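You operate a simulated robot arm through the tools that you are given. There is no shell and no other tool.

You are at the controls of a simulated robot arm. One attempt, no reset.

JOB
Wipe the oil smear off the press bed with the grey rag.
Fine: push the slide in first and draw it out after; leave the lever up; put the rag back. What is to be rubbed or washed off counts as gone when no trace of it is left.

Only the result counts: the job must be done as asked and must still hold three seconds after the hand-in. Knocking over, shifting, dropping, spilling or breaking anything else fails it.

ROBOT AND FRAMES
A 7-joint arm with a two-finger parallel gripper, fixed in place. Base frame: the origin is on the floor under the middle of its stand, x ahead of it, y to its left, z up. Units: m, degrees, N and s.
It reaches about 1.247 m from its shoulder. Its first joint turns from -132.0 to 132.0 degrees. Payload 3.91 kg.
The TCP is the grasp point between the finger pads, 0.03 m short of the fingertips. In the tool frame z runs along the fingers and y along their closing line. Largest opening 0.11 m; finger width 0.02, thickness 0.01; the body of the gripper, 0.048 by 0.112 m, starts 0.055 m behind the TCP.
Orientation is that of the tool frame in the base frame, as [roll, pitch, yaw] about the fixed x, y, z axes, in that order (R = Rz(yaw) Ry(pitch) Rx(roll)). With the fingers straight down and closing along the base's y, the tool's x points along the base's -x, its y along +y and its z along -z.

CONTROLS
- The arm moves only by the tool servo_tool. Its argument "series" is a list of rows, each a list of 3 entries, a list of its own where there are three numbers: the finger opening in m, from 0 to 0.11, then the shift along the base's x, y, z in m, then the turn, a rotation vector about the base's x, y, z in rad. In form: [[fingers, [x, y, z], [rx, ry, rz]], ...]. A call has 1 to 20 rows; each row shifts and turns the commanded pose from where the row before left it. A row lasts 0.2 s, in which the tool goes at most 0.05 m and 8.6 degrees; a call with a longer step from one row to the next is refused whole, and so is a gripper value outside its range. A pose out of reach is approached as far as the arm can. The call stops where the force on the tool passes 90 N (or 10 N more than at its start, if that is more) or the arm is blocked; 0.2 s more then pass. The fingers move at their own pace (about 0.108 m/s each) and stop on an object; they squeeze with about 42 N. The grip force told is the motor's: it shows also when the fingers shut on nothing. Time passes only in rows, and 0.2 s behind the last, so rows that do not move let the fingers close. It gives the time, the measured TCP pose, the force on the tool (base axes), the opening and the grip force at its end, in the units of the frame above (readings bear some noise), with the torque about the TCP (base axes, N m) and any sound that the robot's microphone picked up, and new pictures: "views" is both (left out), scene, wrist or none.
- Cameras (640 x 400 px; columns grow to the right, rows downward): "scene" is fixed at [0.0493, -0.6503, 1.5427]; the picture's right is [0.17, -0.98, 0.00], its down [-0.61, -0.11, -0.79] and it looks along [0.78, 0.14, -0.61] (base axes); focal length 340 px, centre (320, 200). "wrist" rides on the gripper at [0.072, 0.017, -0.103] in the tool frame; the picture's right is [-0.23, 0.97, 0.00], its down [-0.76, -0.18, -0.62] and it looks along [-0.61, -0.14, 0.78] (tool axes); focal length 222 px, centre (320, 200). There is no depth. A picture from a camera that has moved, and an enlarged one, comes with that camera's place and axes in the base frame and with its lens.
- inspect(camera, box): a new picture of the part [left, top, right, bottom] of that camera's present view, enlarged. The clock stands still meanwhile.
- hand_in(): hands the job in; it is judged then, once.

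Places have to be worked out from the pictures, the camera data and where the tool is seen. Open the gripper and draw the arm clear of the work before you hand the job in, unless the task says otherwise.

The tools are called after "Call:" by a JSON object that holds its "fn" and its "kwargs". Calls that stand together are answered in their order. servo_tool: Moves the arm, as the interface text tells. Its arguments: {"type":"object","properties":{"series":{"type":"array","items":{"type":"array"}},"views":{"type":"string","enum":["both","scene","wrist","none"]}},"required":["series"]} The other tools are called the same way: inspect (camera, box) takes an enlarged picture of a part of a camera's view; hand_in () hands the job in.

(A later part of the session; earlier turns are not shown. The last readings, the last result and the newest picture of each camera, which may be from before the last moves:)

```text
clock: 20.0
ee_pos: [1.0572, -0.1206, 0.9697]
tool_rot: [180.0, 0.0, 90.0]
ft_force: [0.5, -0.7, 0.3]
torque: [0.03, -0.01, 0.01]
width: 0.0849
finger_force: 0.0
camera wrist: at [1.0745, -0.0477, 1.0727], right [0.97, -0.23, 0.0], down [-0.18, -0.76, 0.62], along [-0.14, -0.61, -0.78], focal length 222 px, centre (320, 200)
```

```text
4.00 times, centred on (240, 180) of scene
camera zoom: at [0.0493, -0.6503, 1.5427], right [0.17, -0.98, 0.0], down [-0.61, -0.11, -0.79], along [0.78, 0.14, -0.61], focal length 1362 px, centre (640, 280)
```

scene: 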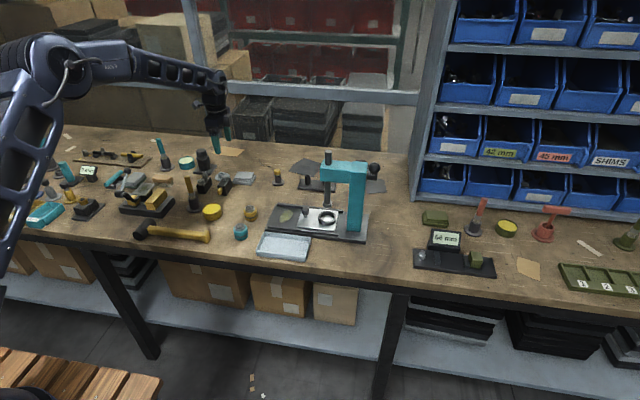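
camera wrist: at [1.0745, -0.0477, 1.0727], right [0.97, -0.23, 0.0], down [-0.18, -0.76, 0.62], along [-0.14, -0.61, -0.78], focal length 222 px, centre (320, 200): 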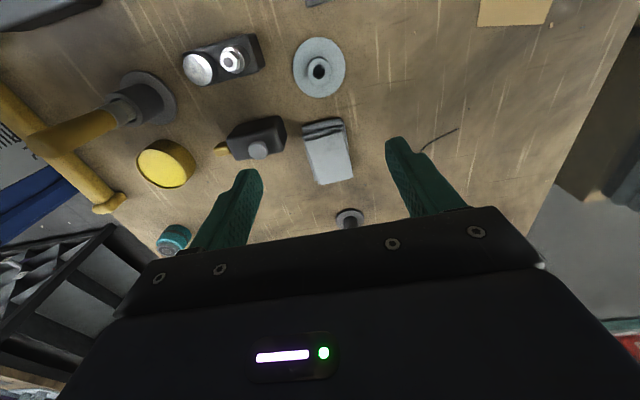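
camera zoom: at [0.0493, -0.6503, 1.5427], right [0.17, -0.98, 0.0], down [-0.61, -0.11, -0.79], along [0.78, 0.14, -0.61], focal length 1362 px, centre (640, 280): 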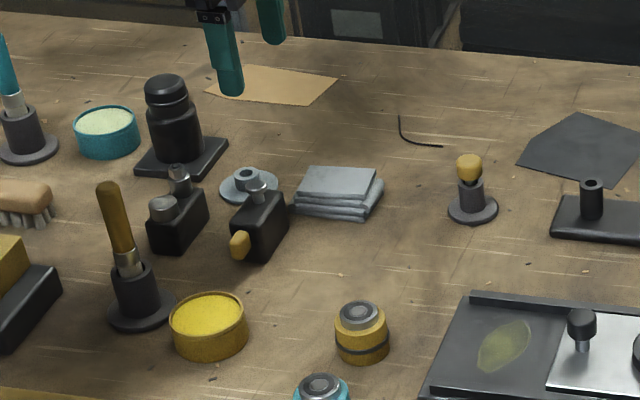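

The rag's base is ≈0.05 × 0.08 m centred at (1.055, -0.178), top ≈0.817, and there is finger room on both x sides at y=-0.184. I move over it and descend with the fingers open 0.08.

Call:
{"fn": "servo_tool", "kwargs": {"series": [[0.08, [-0.0008, -0.0317, 0], [0, 0, 0]], [0.08, [-0.0009, -0.0317, 0], [0, 0, 0]], [0.08, [0, 0, -0.035], [0, 0, 0]], [0.08, [0, 0, -0.035], [0, 0, 0]], [0.08, [0, 0, -0.025], [0, 0, 0]], [0.08, [0, 0, -0.01], [0, 0, 0]], [0.08, [0, 0, 0], [0, 0, 0]]], "views": "both"}}

Call:
{"fn": "inspect", "kwargs": {"camera": "wrist", "box": [220, 40, 440, 220]}}

Call:
{"fn": "inspect", "kwargs": {"camera": "scene", "box": [180, 130, 300, 230]}}

```text
clock: 21.6
ee_pos: [1.0551, -0.1823, 0.865]
tool_rot: [180.0, 0.0, 90.1]
ft_force: [0.5, -0.2, 1.0]
torque: [0.01, 0.01, 0.0]
width: 0.08
finger_force: 0.1
camera wrist: at [1.0713, -0.1104, 0.968], right [0.97, -0.23, 0.0], down [-0.18, -0.76, 0.62], along [-0.14, -0.61, -0.78], focal length 222 px, centre (320, 200)
```

scene: 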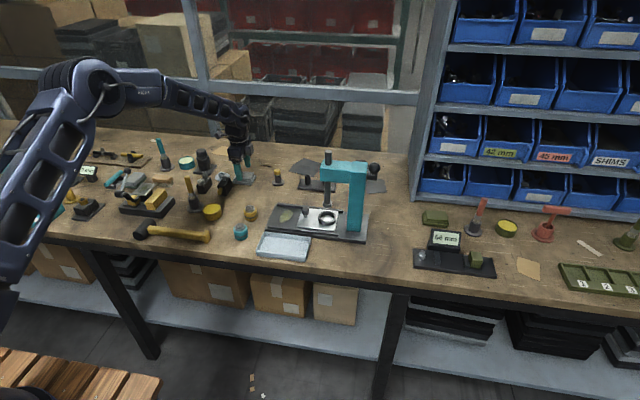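
wrist: 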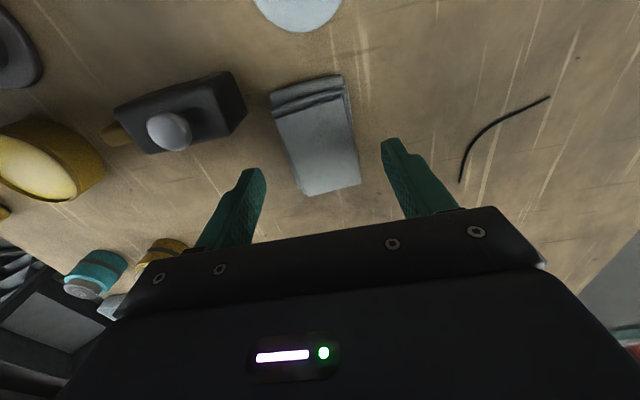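

```text
2.22 times, centred on (330, 130) of wrist
camera zoom: at [1.0713, -0.1104, 0.968], right [0.97, -0.23, 0.0], down [-0.18, -0.76, 0.62], along [-0.14, -0.61, -0.78], focal length 494 px, centre (298, 356)
```

zoom: 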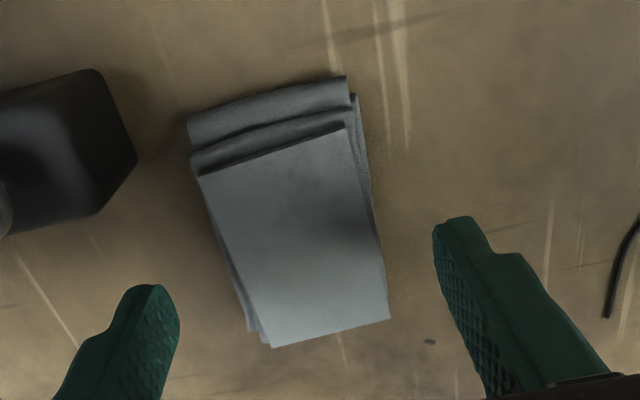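

```text
4.00 times, centred on (240, 180) of scene
camera zoom: at [0.0493, -0.6503, 1.5427], right [0.17, -0.98, 0.0], down [-0.61, -0.11, -0.79], along [0.78, 0.14, -0.61], focal length 1362 px, centre (640, 280)
```

zoom: 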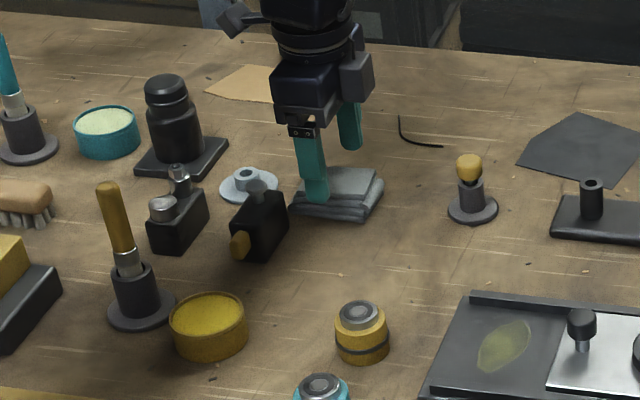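

The rag lies centred between the fingers. I lower the last 3 cm and close gently.

Call:
{"fn": "servo_tool", "kwargs": {"series": [[0.08, [0, -0.0015, -0.012], [0, 0, 0]], [0.08, [0, 0, -0.011], [0, 0, 0]], [0.08, [0, 0, -0.007], [0, 0, 0]], [0.08, [0, 0, 0], [0, 0, 0]], [0.06, [0, 0, 0], [0, 0, 0]], [0.05, [0, 0, 0], [0, 0, 0]], [0.03, [0, 0, 0], [0, 0, 0]], [0.0, [0, 0, 0], [0, 0, 0]], [0.0, [0, 0, 0], [0, 0, 0]]], "views": "both"}}

Call:
{"fn": "inspect", "kwargs": {"camera": "wrist", "box": [220, 40, 440, 220]}}

Call:
{"fn": "inspect", "kwargs": {"camera": "scene", "box": [180, 130, 300, 230]}}

```text
clock: 23.6
ee_pos: [1.0554, -0.1856, 0.8343]
tool_rot: [180.0, 0.1, 90.0]
ft_force: [0.5, -0.5, 0.0]
torque: [0.03, -0.01, 0.01]
width: 0.0548
finger_force: 41.7
camera wrist: at [1.0717, -0.1121, 0.9382], right [0.97, -0.23, 0.0], down [-0.18, -0.76, 0.62], along [-0.14, -0.61, -0.78], focal length 222 px, centre (320, 200)
```

scene: 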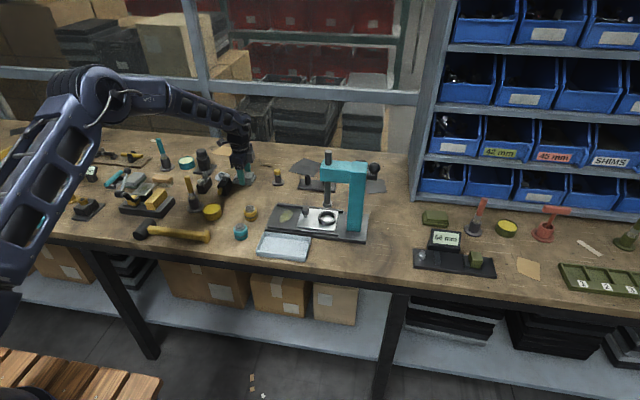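
wrist: 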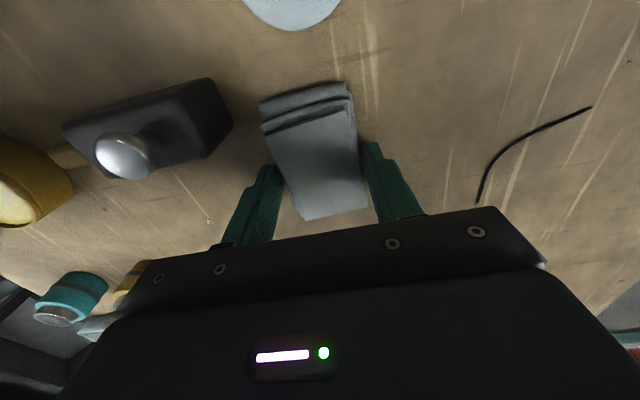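

```text
2.22 times, centred on (330, 130) of wrist
camera zoom: at [1.0717, -0.1121, 0.9382], right [0.97, -0.23, 0.0], down [-0.18, -0.76, 0.62], along [-0.14, -0.61, -0.78], focal length 494 px, centre (298, 356)
```

zoom: 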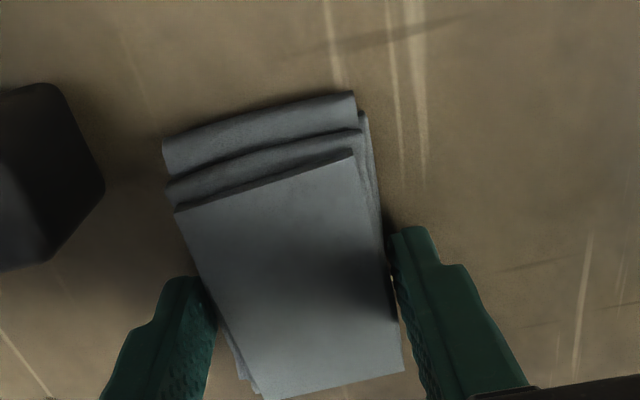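

```text
4.00 times, centred on (240, 180) of scene
camera zoom: at [0.0493, -0.6503, 1.5427], right [0.17, -0.98, 0.0], down [-0.61, -0.11, -0.79], along [0.78, 0.14, -0.61], focal length 1362 px, centre (640, 280)
```

zoom: 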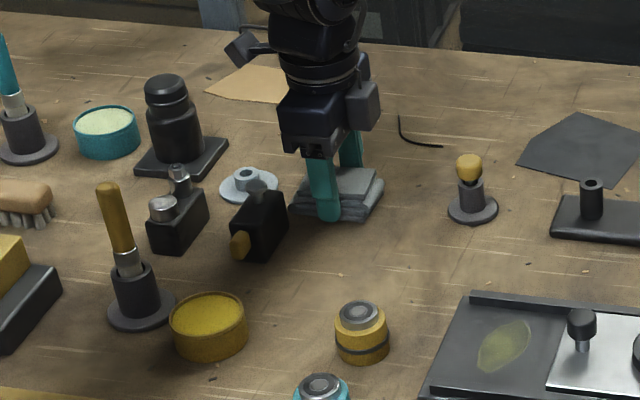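

The rag is held (width 0.055, 42 N) with the tool at (1.0554, -0.1856, 0.8343) – the pose to return it to. I lift it and check.

Call:
{"fn": "servo_tool", "kwargs": {"series": [[0.0, [0, 0, 0.005], [0, 0, 0]], [0.0, [0, 0, 0.01], [0, 0, 0]], [0.0, [0, 0, 0.02], [0, 0, 0]], [0.0, [0, 0, 0.04], [0, 0, 0]], [0.0, [0, 0, 0.04], [0, 0, 0]], [0.0, [0, 0, 0.03], [0, 0, 0]], [0.0, [0, 0, 0.01], [0, 0, 0]], [0.0, [0, 0, 0], [0, 0, 0]]], "views": "both"}}

Call:
{"fn": "inspect", "kwargs": {"camera": "wrist", "box": [220, 60, 440, 240]}}

Call:
{"fn": "inspect", "kwargs": {"camera": "scene", "box": [180, 110, 300, 210]}}

```text
clock: 25.4
ee_pos: [1.0544, -0.1845, 0.9906]
tool_rot: [-179.9, 0.0, 90.0]
ft_force: [0.0, 0.5, -0.9]
torque: [-0.04, 0.01, 0.0]
width: 0.0548
finger_force: 41.5
camera wrist: at [1.0715, -0.1114, 1.0942], right [0.97, -0.23, 0.0], down [-0.18, -0.76, 0.62], along [-0.14, -0.61, -0.78], focal length 222 px, centre (320, 200)
```

scene: 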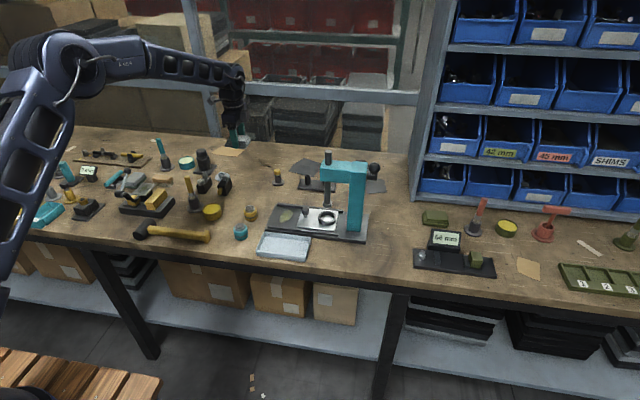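
wrist: 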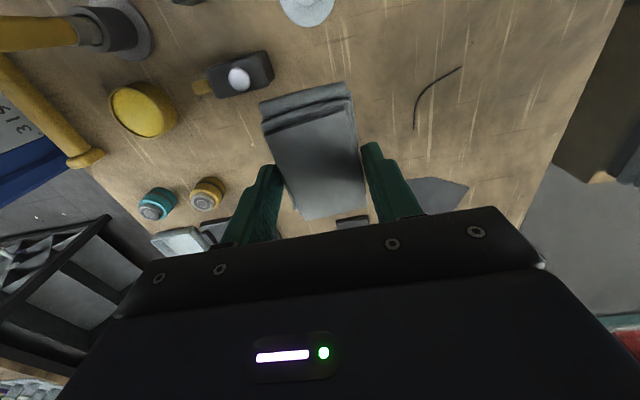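

```text
2.22 times, centred on (330, 150) of wrist
camera zoom: at [1.0715, -0.1114, 1.0942], right [0.97, -0.23, 0.0], down [-0.18, -0.76, 0.62], along [-0.14, -0.61, -0.78], focal length 494 px, centre (298, 311)
```

zoom: 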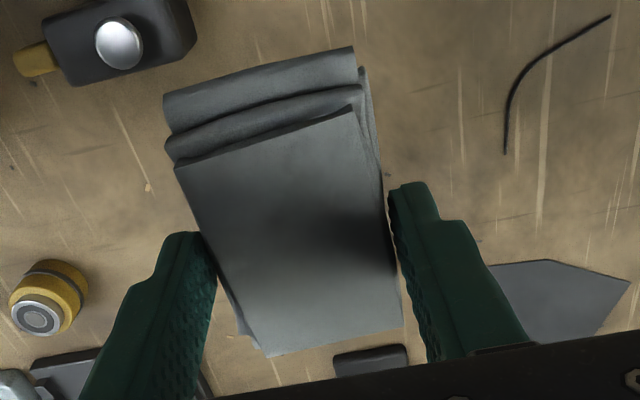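

```text
4.00 times, centred on (240, 160) of scene
camera zoom: at [0.0493, -0.6503, 1.5427], right [0.17, -0.98, 0.0], down [-0.61, -0.11, -0.79], along [0.78, 0.14, -0.61], focal length 1362 px, centre (640, 360)
```

zoom: 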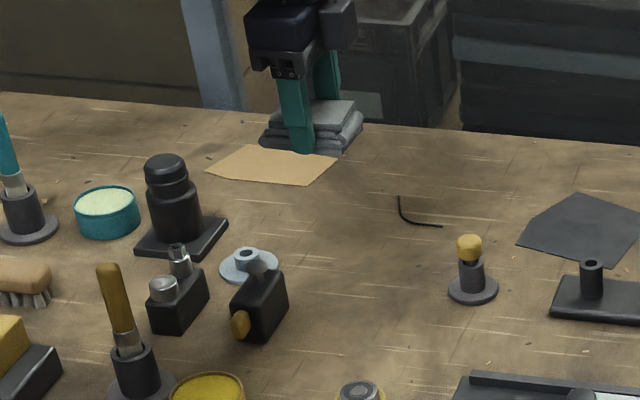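

The rag is firmly held and level, spanning about ±0.026 in x and -0.037…+0.046 in y about the TCP. I carry it over to above the smear at (0.8637, -0.392).

Call:
{"fn": "servo_tool", "kwargs": {"series": [[0.0, [-0.0272, -0.0296, 0], [0, 0, 0]], [0.0, [-0.0272, -0.0296, 0], [0, 0, 0]], [0.0, [-0.0272, -0.0296, -0.01], [0, 0, 0]], [0.0, [-0.0272, -0.0296, -0.01], [0, 0, 0]], [0.0, [-0.0272, -0.0296, -0.01], [0, 0, 0]], [0.0, [-0.0272, -0.0296, -0.01], [0, 0, 0]], [0.0, [-0.0275, -0.0299, -0.01], [0, 0, 0]], [0.0, [0, 0, -0.01], [0, 0, 0]], [0.0, [0, 0, 0], [0, 0, 0]]], "views": "both"}}

Call:
{"fn": "inspect", "kwargs": {"camera": "wrist", "box": [220, 40, 440, 240]}}

Call:
{"fn": "inspect", "kwargs": {"camera": "scene", "box": [230, 130, 370, 250]}}

```text
clock: 27.4
ee_pos: [0.8628, -0.3905, 0.9311]
tool_rot: [-179.9, 0.1, 90.0]
ft_force: [0.6, -0.1, -0.3]
torque: [0.01, 0.02, -0.03]
width: 0.0545
finger_force: 42.8
camera wrist: at [0.8796, -0.3178, 1.0343], right [0.97, -0.23, 0.0], down [-0.18, -0.76, 0.62], along [-0.14, -0.61, -0.78], focal length 222 px, centre (320, 200)
```

scene: 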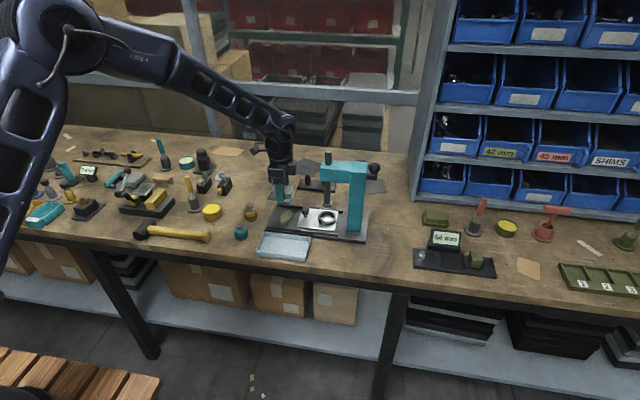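
wrist: 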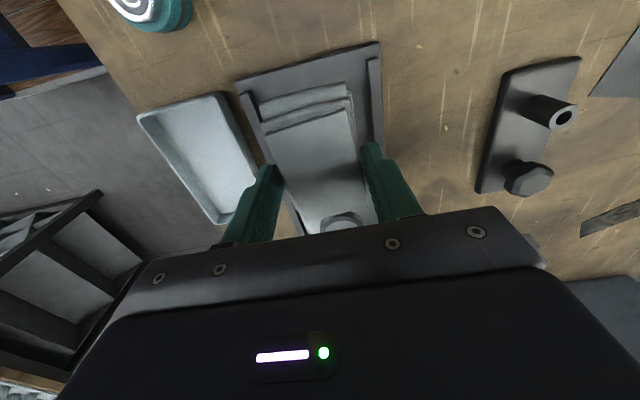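

```text
2.00 times, centred on (330, 140) of wrist
camera zoom: at [0.8796, -0.3178, 1.0343], right [0.97, -0.23, 0.0], down [-0.18, -0.76, 0.62], along [-0.14, -0.61, -0.78], focal length 444 px, centre (300, 320)
```

zoom: 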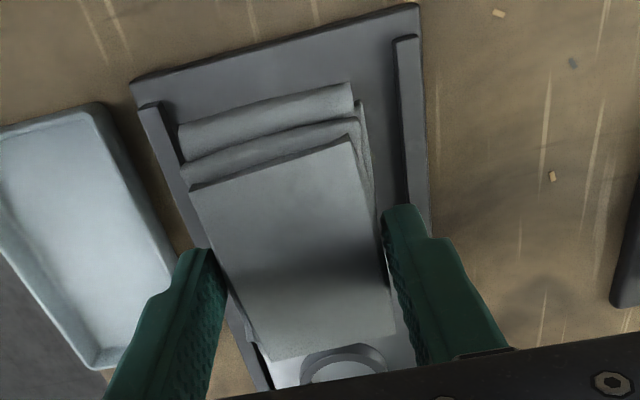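

```text
3.33 times, centred on (300, 190) of scene
camera zoom: at [0.0493, -0.6503, 1.5427], right [0.17, -0.98, 0.0], down [-0.61, -0.11, -0.79], along [0.78, 0.14, -0.61], focal length 1135 px, centre (387, 233)
```

zoom: 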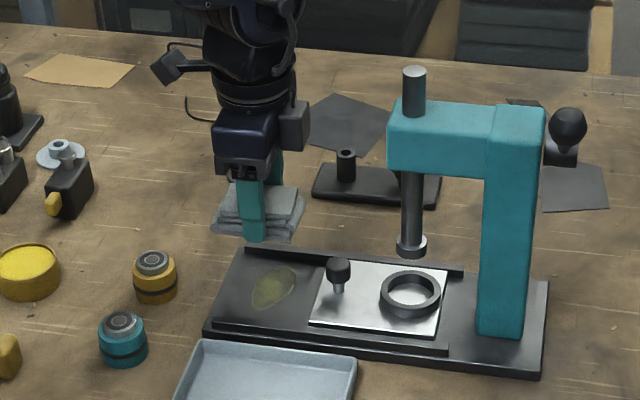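

The rag hangs between the rails with the smear under it and clear of the slide edge. I lower to just above the bed, then feel for contact in small steps.

Call:
{"fn": "servo_tool", "kwargs": {"series": [[0.0, [0, 0, -0.025], [0, 0, 0]], [0.0, [0, 0, -0.025], [0, 0, 0]], [0.0, [0, 0, -0.015], [0, 0, 0]], [0.0, [0, 0, -0.008], [0, 0, 0]], [0.0, [0, 0, 0], [0, 0, 0]]], "views": "both"}}

Call:
{"fn": "inspect", "kwargs": {"camera": "wrist", "box": [220, 40, 440, 240]}}

Call:
{"fn": "inspect", "kwargs": {"camera": "scene", "box": [250, 160, 350, 250]}}

```text
clock: 28.6
ee_pos: [0.8642, -0.3916, 0.8582]
tool_rot: [-179.9, 0.0, 90.0]
ft_force: [0.4, -0.4, -1.0]
torque: [-0.03, 0.0, 0.02]
width: 0.0548
finger_force: 41.8
camera wrist: at [0.88, -0.318, 0.9615], right [0.97, -0.23, 0.0], down [-0.18, -0.76, 0.62], along [-0.14, -0.61, -0.78], focal length 222 px, centre (320, 200)
```

scene: 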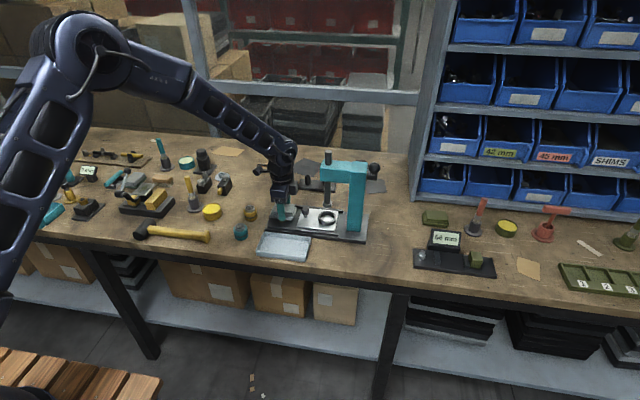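
wrist: 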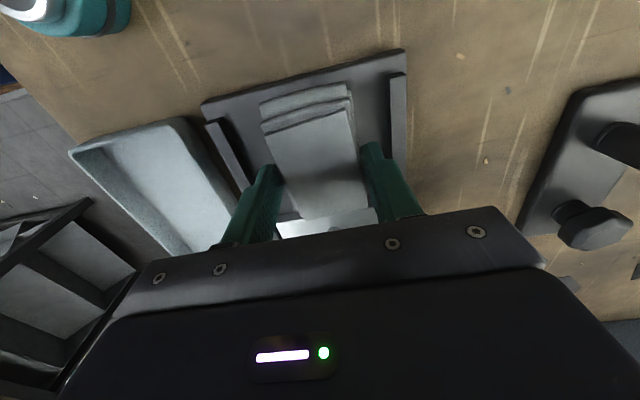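

```text
2.00 times, centred on (330, 140) of wrist
camera zoom: at [0.88, -0.318, 0.9615], right [0.97, -0.23, 0.0], down [-0.18, -0.76, 0.62], along [-0.14, -0.61, -0.78], focal length 444 px, centre (300, 320)
```

zoom: 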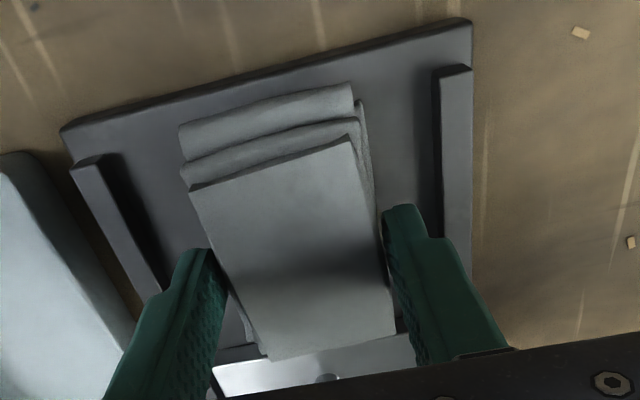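

```text
4.44 times, centred on (300, 205) of scene
camera zoom: at [0.0493, -0.6503, 1.5427], right [0.17, -0.98, 0.0], down [-0.61, -0.11, -0.79], along [0.78, 0.14, -0.61], focal length 1513 px, centre (409, 178)
```

zoom: 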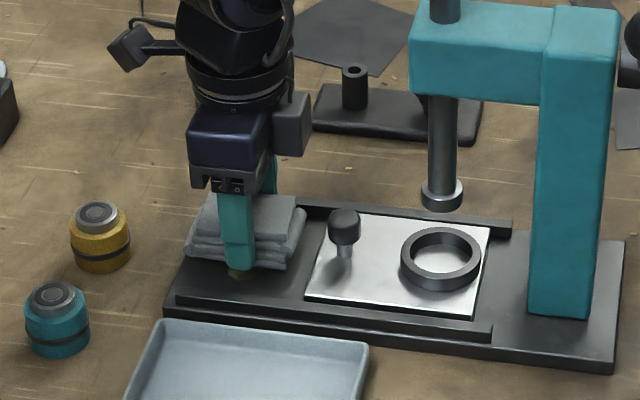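

No contact yet; rag bottom ≈0.824, its -y end 1.8 cm from the slide's edge. I feel downwards millimetre by millimetre.

Call:
{"fn": "servo_tool", "kwargs": {"series": [[0.0, [0, 0, -0.0015], [0, 0, 0]], [0.0, [0, 0, -0.0015], [0, 0, 0]], [0.0, [0, 0, -0.001], [0, 0, 0]], [0.0, [0, 0, -0.001], [0, 0, 0]], [0.0, [0, 0, 0], [0, 0, 0]]], "views": "none"}}

```text
clock: 29.8
ee_pos: [0.8635, -0.3921, 0.853]
tool_rot: [179.9, 0.0, 90.0]
ft_force: [0.2, 0.3, -0.4]
torque: [0.02, -0.02, 0.01]
width: 0.0545
finger_force: 41.8
```

Still free at z=0.853; I keep feeling down.

Call:
{"fn": "servo_tool", "kwargs": {"series": [[0.0, [0, 0, -0.001], [0, 0, 0]], [0.0, [0, 0, -0.001], [0, 0, 0]], [0.0, [0, 0, -0.0005], [0, 0, 0]], [0.0, [0, 0, 0], [0, 0, 0]]], "views": "none"}}

```text
clock: 30.8
ee_pos: [0.8627, -0.392, 0.8505]
tool_rot: [180.0, 0.0, 90.0]
ft_force: [0.9, 0.4, -0.8]
torque: [0.0, 0.03, 0.03]
width: 0.0546
finger_force: 42.0
```

Call:
{"fn": "servo_tool", "kwargs": {"series": [[0.0, [0, 0, -0.0005], [0, 0, 0]], [0.0, [0, 0, -0.0005], [0, 0, 0]], [0.0, [0, 0, -0.0005], [0, 0, 0]], [0.0, [0, 0, -0.0005], [0, 0, 0]], [0.0, [0, 0, 0], [0, 0, 0]]], "views": "none"}}

```text
clock: 32.0
ee_pos: [0.8636, -0.3914, 0.8493]
tool_rot: [-180.0, 0.0, 89.9]
ft_force: [1.7, -0.6, 6.0]
torque: [0.04, -0.02, 0.02]
width: 0.0548
finger_force: 41.7
```

Contact: 6 N upward at z≈0.849. I press a touch more and check the force with a small stroke in x.

Call:
{"fn": "servo_tool", "kwargs": {"series": [[0.0, [0, 0, -0.0005], [0, 0, 0]], [0.0, [0.002, 0, 0], [0, 0, 0]], [0.0, [0.003, 0, 0], [0, 0, 0]], [0.0, [0.003, 0, 0], [0, 0, 0]], [0.0, [0, 0, 0], [0, 0, 0]]], "views": "both"}}

Call:
{"fn": "inspect", "kwargs": {"camera": "wrist", "box": [220, 40, 440, 240]}}

Call:
{"fn": "inspect", "kwargs": {"camera": "scene", "box": [250, 160, 350, 250]}}

```text
clock: 33.2
ee_pos: [0.87, -0.3921, 0.849]
tool_rot: [180.0, 0.1, 90.0]
ft_force: [-10.0, -2.6, 25.0]
torque: [0.01, 0.36, 0.02]
width: 0.0546
finger_force: 42.2
camera wrist: at [0.8877, -0.319, 0.9518], right [0.97, -0.23, 0.0], down [-0.18, -0.76, 0.62], along [-0.14, -0.61, -0.78], focal length 222 px, centre (320, 200)
```

scene: 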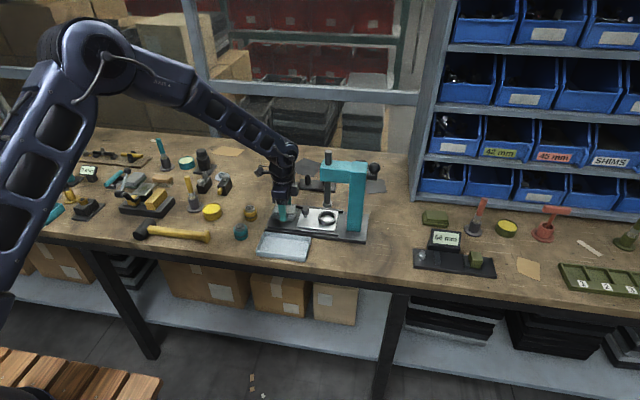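
wrist: 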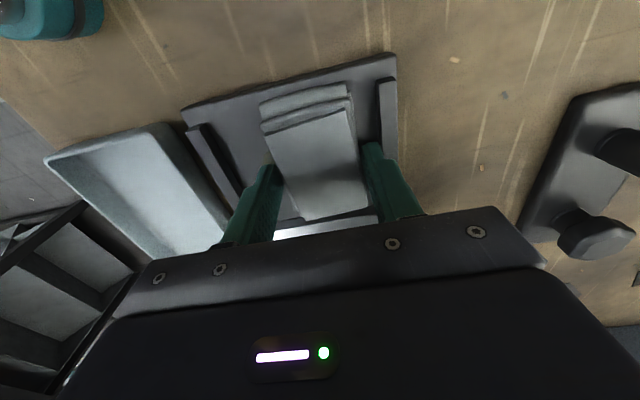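

```text
2.00 times, centred on (330, 140) of wrist
camera zoom: at [0.8877, -0.319, 0.9518], right [0.97, -0.23, 0.0], down [-0.18, -0.76, 0.62], along [-0.14, -0.61, -0.78], focal length 444 px, centre (300, 320)
```

zoom: 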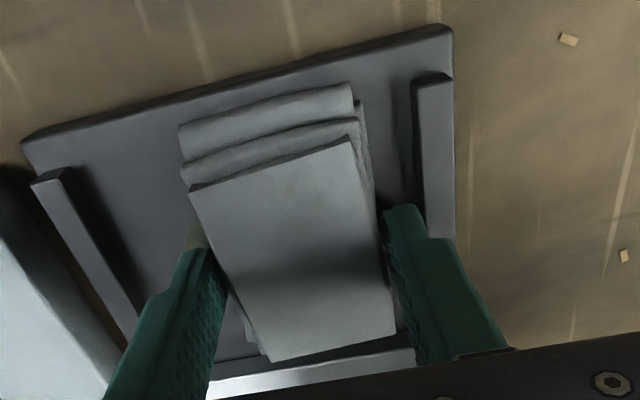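

```text
4.44 times, centred on (300, 205) of scene
camera zoom: at [0.0493, -0.6503, 1.5427], right [0.17, -0.98, 0.0], down [-0.61, -0.11, -0.79], along [0.78, 0.14, -0.61], focal length 1513 px, centre (409, 178)
```

zoom: 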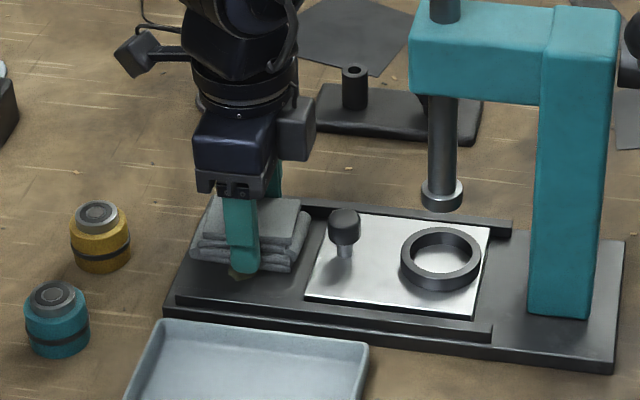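

About 25 N down with 10 N of drag – a good wiping load, and the bed has not moved. Fingers have ~4 mm to the far rail, so I stay within x 0.855–0.871 and rub back and forth in y and x.

Call:
{"fn": "servo_tool", "kwargs": {"series": [[0.0, [0.001, 0.003, 0.0001], [0, 0, 0]], [0.0, [0, 0.005, 0], [0, 0, 0]], [0.0, [0, 0.005, 0], [0, 0, 0]], [0.0, [0, -0.004, 0], [0, 0, 0]], [0.0, [0, -0.005, 0], [0, 0, 0]], [0.0, [0, -0.005, 0], [0, 0, 0]], [0.0, [0, -0.003, 0], [0, 0, 0]], [0.0, [-0.004, 0, 0], [0, 0, 0]], [0.0, [-0.004, 0, 0], [0, 0, 0]], [0.0, [-0.004, 0, 0], [0, 0, 0]], [0.0, [-0.004, 0, 0], [0, 0, 0]], [0.0, [0, 0.005, 0], [0, 0, 0]], [0.0, [0, 0.005, 0], [0, 0, 0]], [0.0, [0, 0.005, 0], [0, 0, 0]], [0.0, [0, 0, 0], [0, 0, 0]]], "views": "both"}}

Call:
{"fn": "inspect", "kwargs": {"camera": "wrist", "box": [220, 40, 440, 240]}}

Call:
{"fn": "inspect", "kwargs": {"camera": "scene", "box": [250, 160, 350, 250]}}

```text
clock: 36.4
ee_pos: [0.8573, -0.3799, 0.8481]
tool_rot: [180.0, 0.1, 90.0]
ft_force: [-0.9, -9.2, 20.7]
torque: [-0.28, 0.03, -0.02]
width: 0.0547
finger_force: 41.8
camera wrist: at [0.8725, -0.3088, 0.9515], right [0.97, -0.23, 0.0], down [-0.18, -0.76, 0.62], along [-0.14, -0.61, -0.78], focal length 222 px, centre (320, 200)
```

scene: 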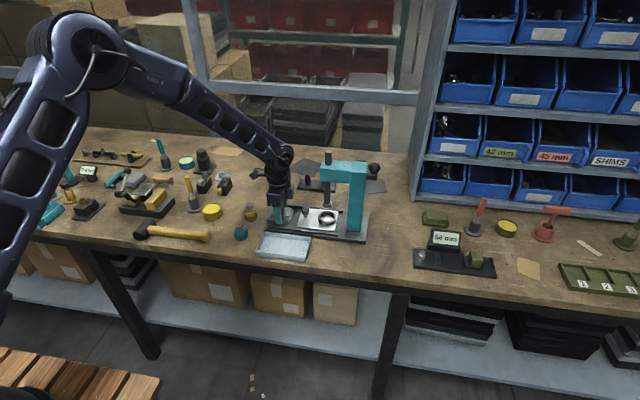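
wrist: 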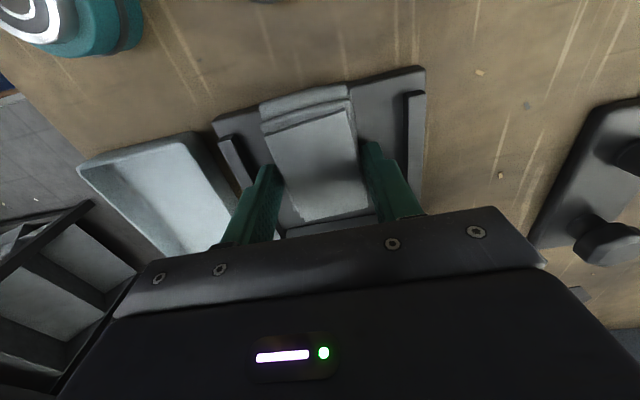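

```text
2.00 times, centred on (330, 140) of wrist
camera zoom: at [0.8725, -0.3088, 0.9515], right [0.97, -0.23, 0.0], down [-0.18, -0.76, 0.62], along [-0.14, -0.61, -0.78], focal length 444 px, centre (300, 320)
```

zoom: 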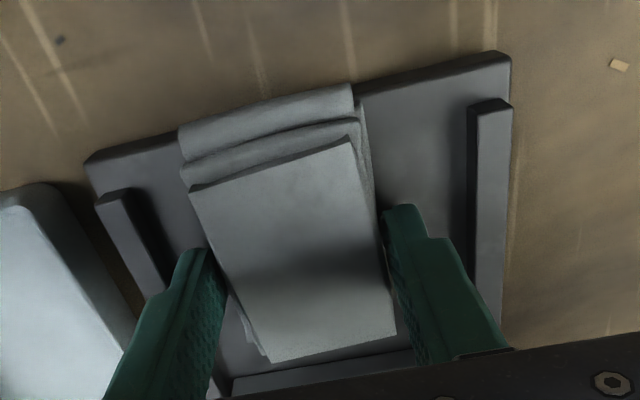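

```text
4.44 times, centred on (300, 205) of scene
camera zoom: at [0.0493, -0.6503, 1.5427], right [0.17, -0.98, 0.0], down [-0.61, -0.11, -0.79], along [0.78, 0.14, -0.61], focal length 1513 px, centre (409, 178)
```

zoom: 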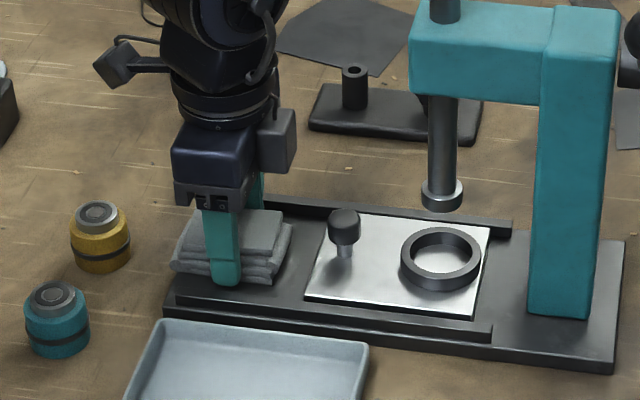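

The right-hand part of the bed now looks clean beside the rag. I go on rubbing with several full x strokes at different y before lifting to look.

Call:
{"fn": "servo_tool", "kwargs": {"series": [[0.0, [-0.0015, -0.005, 0], [0, 0, 0]], [0.0, [0, -0.005, 0], [0, 0, 0]], [0.0, [0, -0.005, 0], [0, 0, 0]], [0.0, [0.005, 0, 0], [0, 0, 0]], [0.0, [0.005, 0, 0], [0, 0, 0]], [0.0, [0.006, 0, 0], [0, 0, 0]], [0.0, [0, 0.006, 0], [0, 0, 0]], [0.0, [-0.005, 0, 0], [0, 0, 0]], [0.0, [-0.005, 0, 0], [0, 0, 0]], [0.0, [-0.006, 0, 0], [0, 0, 0]], [0.0, [0, 0.006, 0], [0, 0, 0]], [0.0, [0.005, 0, 0], [0, 0, 0]], [0.0, [0.005, 0, 0], [0, 0, 0]], [0.0, [0.006, 0, 0], [0, 0, 0]], [0.0, [-0.005, -0.003, 0], [0, 0, 0]], [0.0, [-0.005, -0.003, 0], [0, 0, 0]], [0.0, [-0.006, -0.003, 0], [0, 0, 0]], [0.0, [0.005, -0.002, 0], [0, 0, 0]], [0.0, [0.004, 0, 0], [0, 0, 0]], [0.0, [0, 0, 0], [0, 0, 0]]], "views": "both"}}

```text
clock: 40.6
ee_pos: [0.8662, -0.3951, 0.8488]
tool_rot: [180.0, -0.1, 90.0]
ft_force: [-2.9, -1.3, 9.1]
torque: [0.0, 0.12, -0.01]
width: 0.0547
finger_force: 41.8
camera wrist: at [0.8807, -0.3224, 0.9514], right [0.97, -0.23, 0.0], down [-0.18, -0.76, 0.62], along [-0.14, -0.61, -0.78], focal length 222 px, centre (320, 200)
```

scene: 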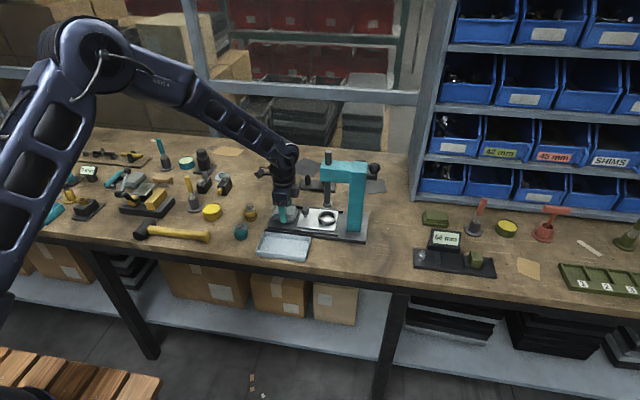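
wrist: 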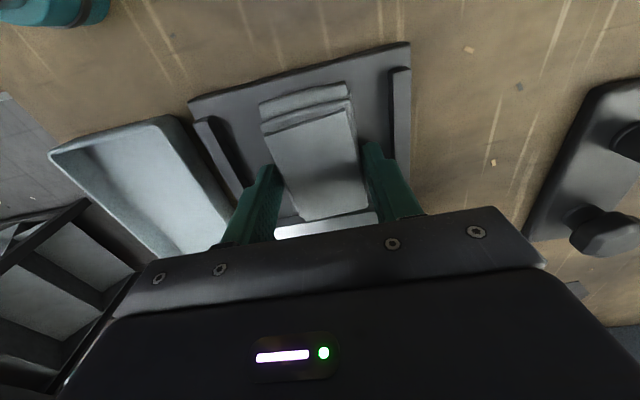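

I lift the rag and shift it aside (+y) to inspect the bed for any trace.

Call:
{"fn": "servo_tool", "kwargs": {"series": [[0.0, [0, 0, 0.01], [0, 0, 0]], [0.0, [0, 0, 0.03], [0, 0, 0]], [0.0, [0, 0, 0.04], [0, 0, 0]], [0.0, [0, 0.02, 0.03], [0, 0, 0]], [0.0, [0, 0.04, 0], [0, 0, 0]], [0.0, [0, 0.04, 0], [0, 0, 0]], [0.0, [0, 0.02, 0], [0, 0, 0]], [0.0, [0, 0, 0], [0, 0, 0]]], "views": "both"}}

Call:
{"fn": "inspect", "kwargs": {"camera": "scene", "box": [255, 190, 345, 250]}}

Call:
{"fn": "inspect", "kwargs": {"camera": "wrist", "box": [220, 140, 440, 260]}}

```text
clock: 42.4
ee_pos: [0.8634, -0.2736, 0.957]
tool_rot: [-179.9, -0.1, 90.0]
ft_force: [-0.3, 0.3, -0.3]
torque: [0.0, -0.03, 0.01]
width: 0.0549
finger_force: 41.7
camera wrist: at [0.8805, -0.2017, 1.0601], right [0.97, -0.23, 0.0], down [-0.18, -0.76, 0.62], along [-0.14, -0.61, -0.78], focal length 222 px, centre (320, 200)
```

scene: 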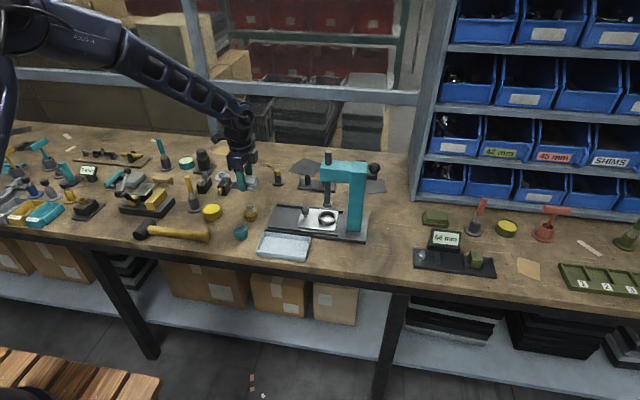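
wrist: 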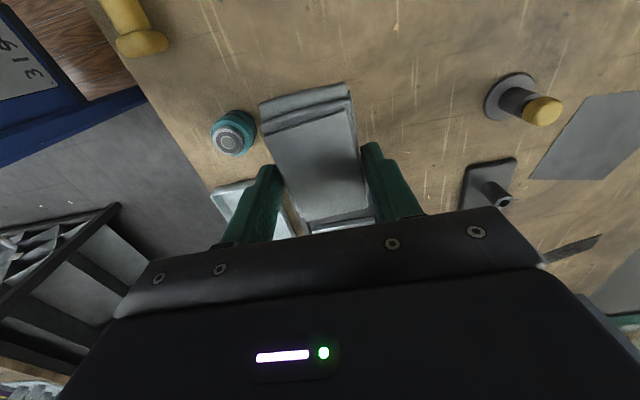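

```text
6.67 times, centred on (300, 220) of scene
camera zoom: at [0.0493, -0.6503, 1.5427], right [0.17, -0.98, 0.0], down [-0.61, -0.11, -0.79], along [0.78, 0.14, -0.61], focal length 2270 px, centre (453, 67)
```

zoom: 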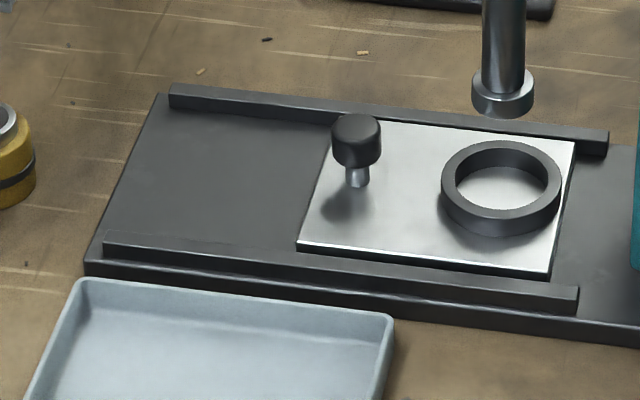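

```text
2.91 times, centred on (330, 200) of wrist
camera zoom: at [0.8805, -0.2017, 1.0601], right [0.97, -0.23, 0.0], down [-0.18, -0.76, 0.62], along [-0.14, -0.61, -0.78], focal length 646 px, centre (291, 200)
```

zoom: 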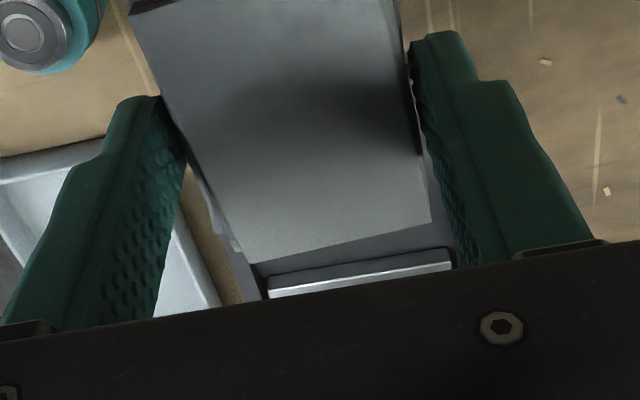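

From the scene camera the bed looks clean. To be sure, I place the tool to the side so that the wrist camera sees the bed past the rag.

Call:
{"fn": "servo_tool", "kwargs": {"series": [[0.0, [-0.028, -0.0245, 0.024], [0, 0, 0]], [0.0, [-0.028, -0.0245, 0.024], [0, 0, 0]], [0.0, [-0.028, -0.0245, 0.024], [0, 0, 0]], [0.0, [-0.028, -0.0245, 0.021], [0, 0, 0]], [0.0, [0, 0, 0], [0, 0, 0]]], "views": "both"}}

Call:
{"fn": "inspect", "kwargs": {"camera": "wrist", "box": [330, 30, 470, 170]}}

Call:
{"fn": "inspect", "kwargs": {"camera": "scene", "box": [260, 195, 320, 240]}}

```text
clock: 43.6
ee_pos: [0.7502, -0.3751, 1.0509]
tool_rot: [-179.8, 0.0, 90.0]
ft_force: [-0.1, 0.1, -1.1]
torque: [-0.02, -0.01, 0.0]
width: 0.0547
finger_force: 42.0
camera wrist: at [0.7664, -0.302, 1.1548], right [0.97, -0.23, 0.0], down [-0.18, -0.76, 0.62], along [-0.14, -0.61, -0.78], focal length 222 px, centre (320, 200)
```

scene: 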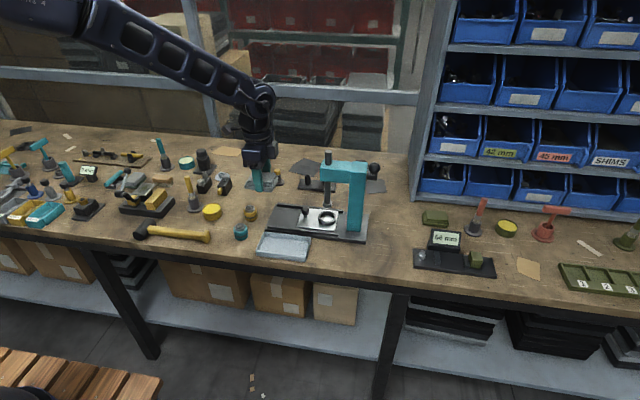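
wrist: 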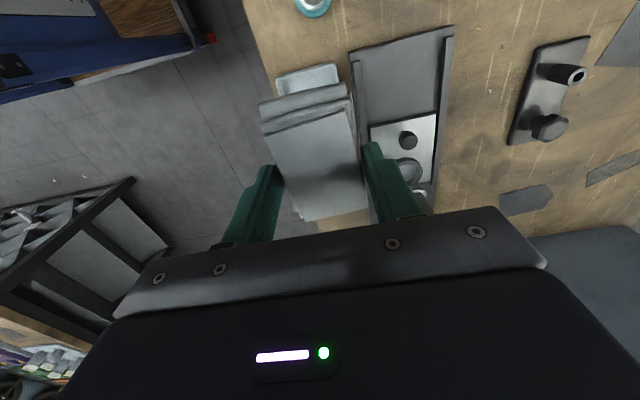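

```text
2.86 times, centred on (400, 100) of wrist
camera zoom: at [0.7664, -0.302, 1.1548], right [0.97, -0.23, 0.0], down [-0.18, -0.76, 0.62], along [-0.14, -0.61, -0.78], focal length 635 px, centre (91, 486)
```

zoom: 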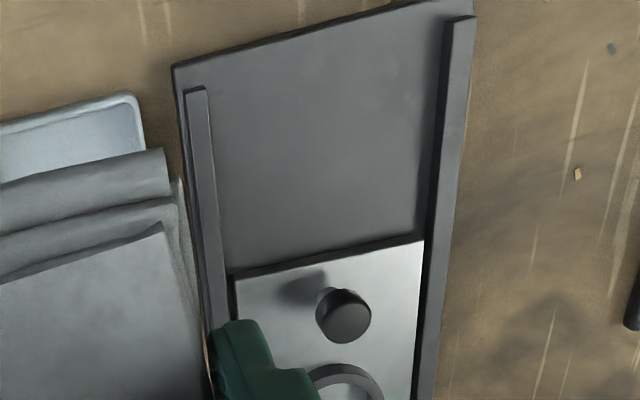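

```text
8.89 times, centred on (290, 218) of scene
camera zoom: at [0.0493, -0.6503, 1.5427], right [0.17, -0.98, 0.0], down [-0.61, -0.11, -0.79], along [0.78, 0.14, -0.61], focal length 3026 px, centre (587, 44)
```

zoom: 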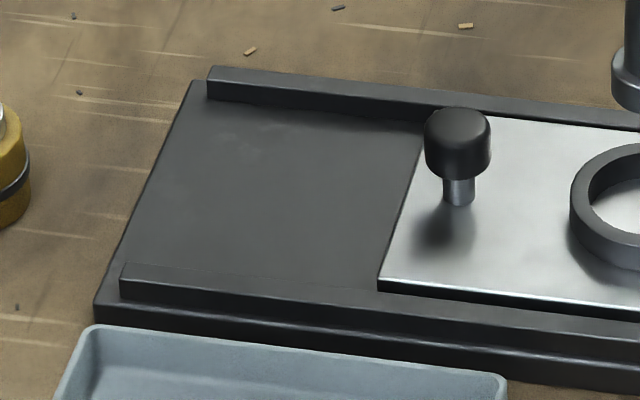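

The bed looks clean but I see very faint lighter patches near the far side; I enlarge both views there before deciding.

Call:
{"fn": "inspect", "kwargs": {"camera": "scene", "box": [270, 200, 305, 230]}}

Call:
{"fn": "inspect", "kwargs": {"camera": "wrist", "box": [360, 30, 450, 120]}}

```text
13.33 times, centred on (288, 215) of scene
camera zoom: at [0.0493, -0.6503, 1.5427], right [0.17, -0.98, 0.0], down [-0.61, -0.11, -0.79], along [0.78, 0.14, -0.61], focal length 4539 px, centre (753, 0)
```

zoom: 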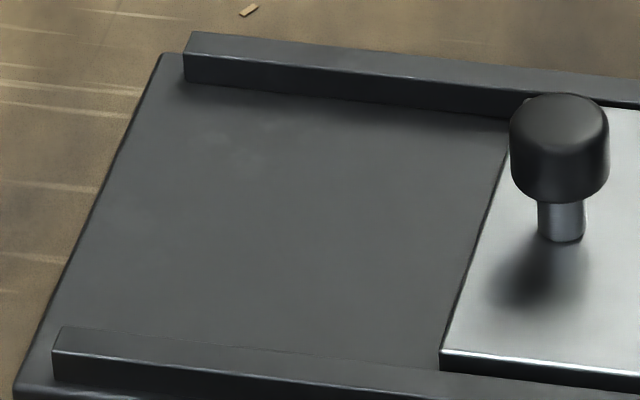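

```text
4.44 times, centred on (405, 75) of wrist
camera zoom: at [0.7664, -0.302, 1.1548], right [0.97, -0.23, 0.0], down [-0.18, -0.76, 0.62], along [-0.14, -0.61, -0.78], focal length 987 px, centre (-58, 756)
```

zoom: 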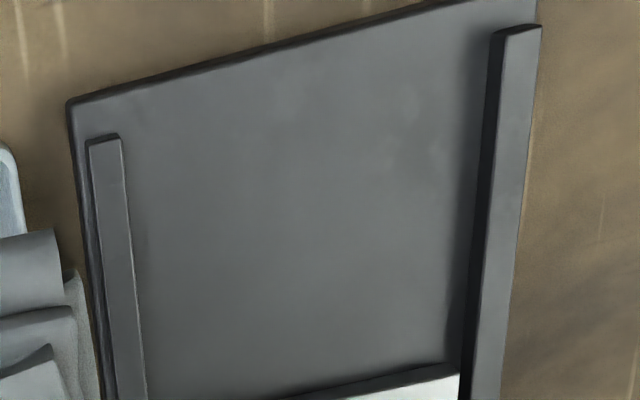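

The faint patch at about (0.894, -0.37) looks like bed texture, but it lies at the very edge of what the rag covered, so I give it a second wipe. I turn the tool +90° so the rag's long side spans the gap between the rails, and move above the bed.

Call:
{"fn": "servo_tool", "kwargs": {"series": [[0.0, [0.0108, -0.0009, -0.008], [0, 0, 0.1428]], [0.0, [0.0108, -0.0009, -0.008], [0, 0, 0.1428]], [0.0, [0.0108, -0.0009, -0.008], [0, 0, 0.1428]], [0.0, [0.0108, -0.0009, -0.008], [0, 0, 0.1428]], [0.0, [0.0108, -0.0009, -0.008], [0, 0, 0.1428]], [0.0, [0.0108, -0.0009, -0.008], [0, 0, 0.1428]], [0.0, [0.0108, -0.0009, -0.008], [0, 0, 0.1428]], [0.0, [0.0108, -0.0009, -0.008], [0, 0, 0.1428]], [0.0, [0.0108, -0.0009, -0.008], [0, 0, 0.1428]], [0.0, [0.0108, -0.0009, -0.008], [0, 0, 0.1428]], [0.0, [0.0108, -0.0009, -0.008], [0, 0, 0.1428]], [0.0, [0, 0, -0.02], [0, 0, 0]], [0.0, [0, 0, 0], [0, 0, 0]]], "views": "both"}}

Call:
{"fn": "inspect", "kwargs": {"camera": "wrist", "box": [220, 40, 440, 240]}}

Call:
{"fn": "inspect", "kwargs": {"camera": "scene", "box": [230, 130, 370, 250]}}

```text
clock: 46.4
ee_pos: [0.8715, -0.3822, 0.9417]
tool_rot: [180.0, 0.0, -180.0]
ft_force: [-0.6, -0.5, 0.1]
torque: [0.03, 0.01, 0.02]
width: 0.0545
finger_force: 42.2
camera wrist: at [0.7987, -0.3654, 1.0453], right [0.23, 0.97, 0.0], down [0.76, -0.18, 0.62], along [0.61, -0.14, -0.78], focal length 222 px, centre (320, 200)
```

scene: 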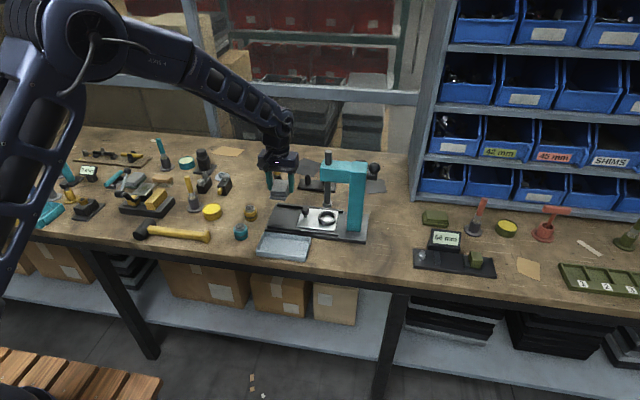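
wrist: 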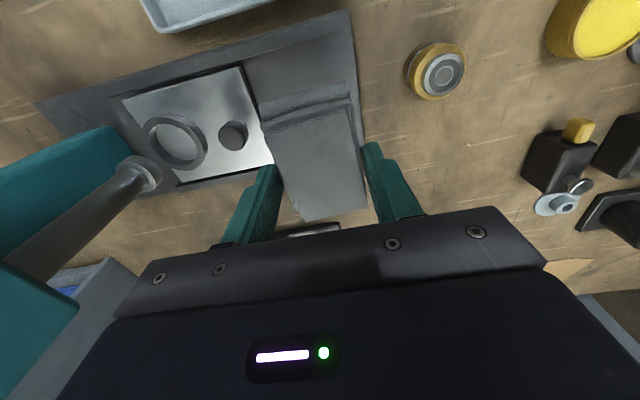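

```text
2.00 times, centred on (330, 140) of wrist
camera zoom: at [0.7987, -0.3654, 1.0453], right [0.23, 0.97, 0.0], down [0.76, -0.18, 0.62], along [0.61, -0.14, -0.78], focal length 444 px, centre (300, 320)
```

zoom: 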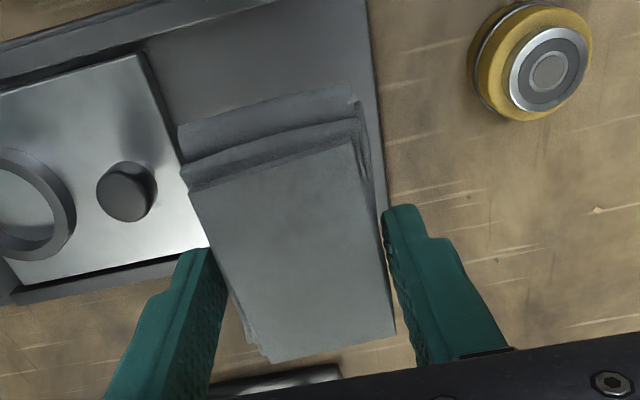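

```text
3.33 times, centred on (300, 190) of scene
camera zoom: at [0.0493, -0.6503, 1.5427], right [0.17, -0.98, 0.0], down [-0.61, -0.11, -0.79], along [0.78, 0.14, -0.61], focal length 1135 px, centre (387, 233)
```

zoom: 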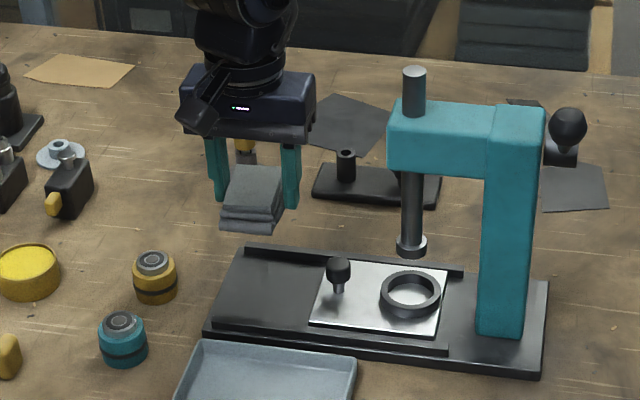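

In this orientation the rag spans x≈0.8255–0.908, inside the rails (0.812–0.9115), and clear of the slide. I shift 1.5 mm toward -x and lower to just above contact.

Call:
{"fn": "servo_tool", "kwargs": {"series": [[0.0, [-0.0015, 0, -0.03], [0, 0, 0]], [0.0, [0, 0, -0.03], [0, 0, 0]], [0.0, [0, 0, -0.02], [0, 0, 0]], [0.0, [0, 0, -0.006], [0, 0, 0]], [0.0, [0, 0, 0], [0, 0, 0]]], "views": "both"}}

Call:
{"fn": "inspect", "kwargs": {"camera": "wrist", "box": [220, 40, 440, 240]}}

Call:
{"fn": "inspect", "kwargs": {"camera": "scene", "box": [250, 160, 350, 250]}}

```text
clock: 47.6
ee_pos: [0.87, -0.3817, 0.8561]
tool_rot: [-180.0, 0.0, 179.9]
ft_force: [-0.3, -0.8, -0.5]
torque: [-0.02, -0.03, -0.01]
width: 0.0544
finger_force: 42.0
camera wrist: at [0.7969, -0.3649, 0.9597], right [0.23, 0.97, 0.0], down [0.76, -0.18, 0.62], along [0.61, -0.14, -0.78], focal length 222 px, centre (320, 200)
```

scene: 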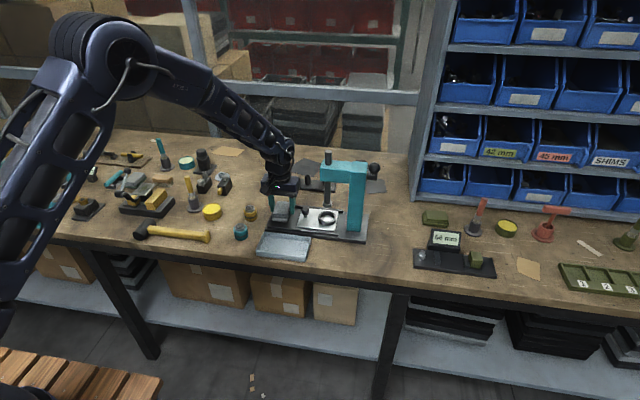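
wrist: 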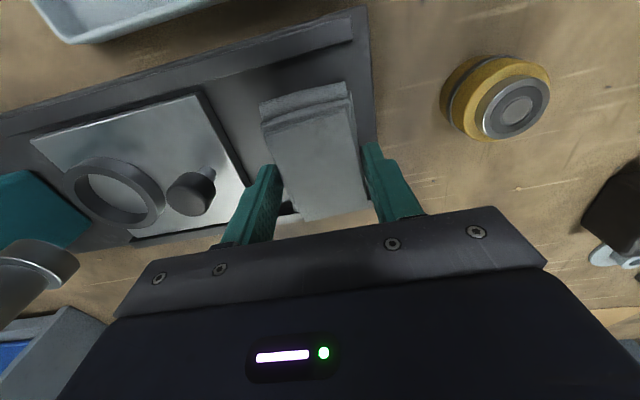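

```text
2.00 times, centred on (330, 140) of wrist
camera zoom: at [0.7969, -0.3649, 0.9597], right [0.23, 0.97, 0.0], down [0.76, -0.18, 0.62], along [0.61, -0.14, -0.78], focal length 444 px, centre (300, 320)
```

zoom: 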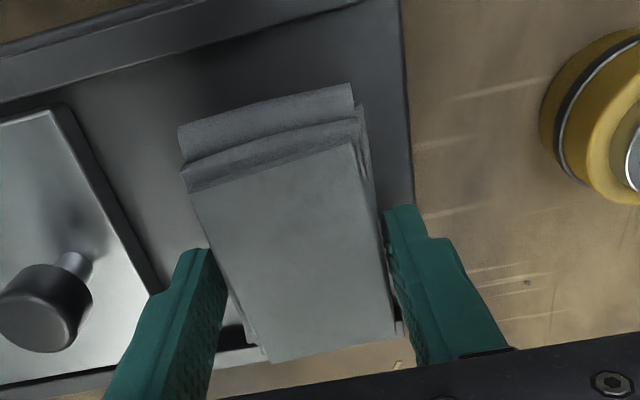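

```text
4.44 times, centred on (300, 205) of scene
camera zoom: at [0.0493, -0.6503, 1.5427], right [0.17, -0.98, 0.0], down [-0.61, -0.11, -0.79], along [0.78, 0.14, -0.61], focal length 1513 px, centre (409, 178)
```

zoom: 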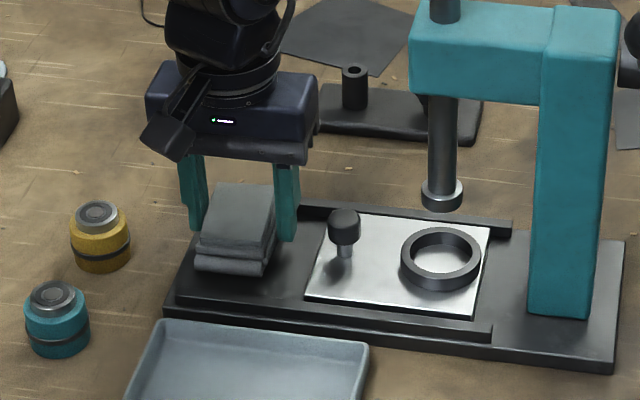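

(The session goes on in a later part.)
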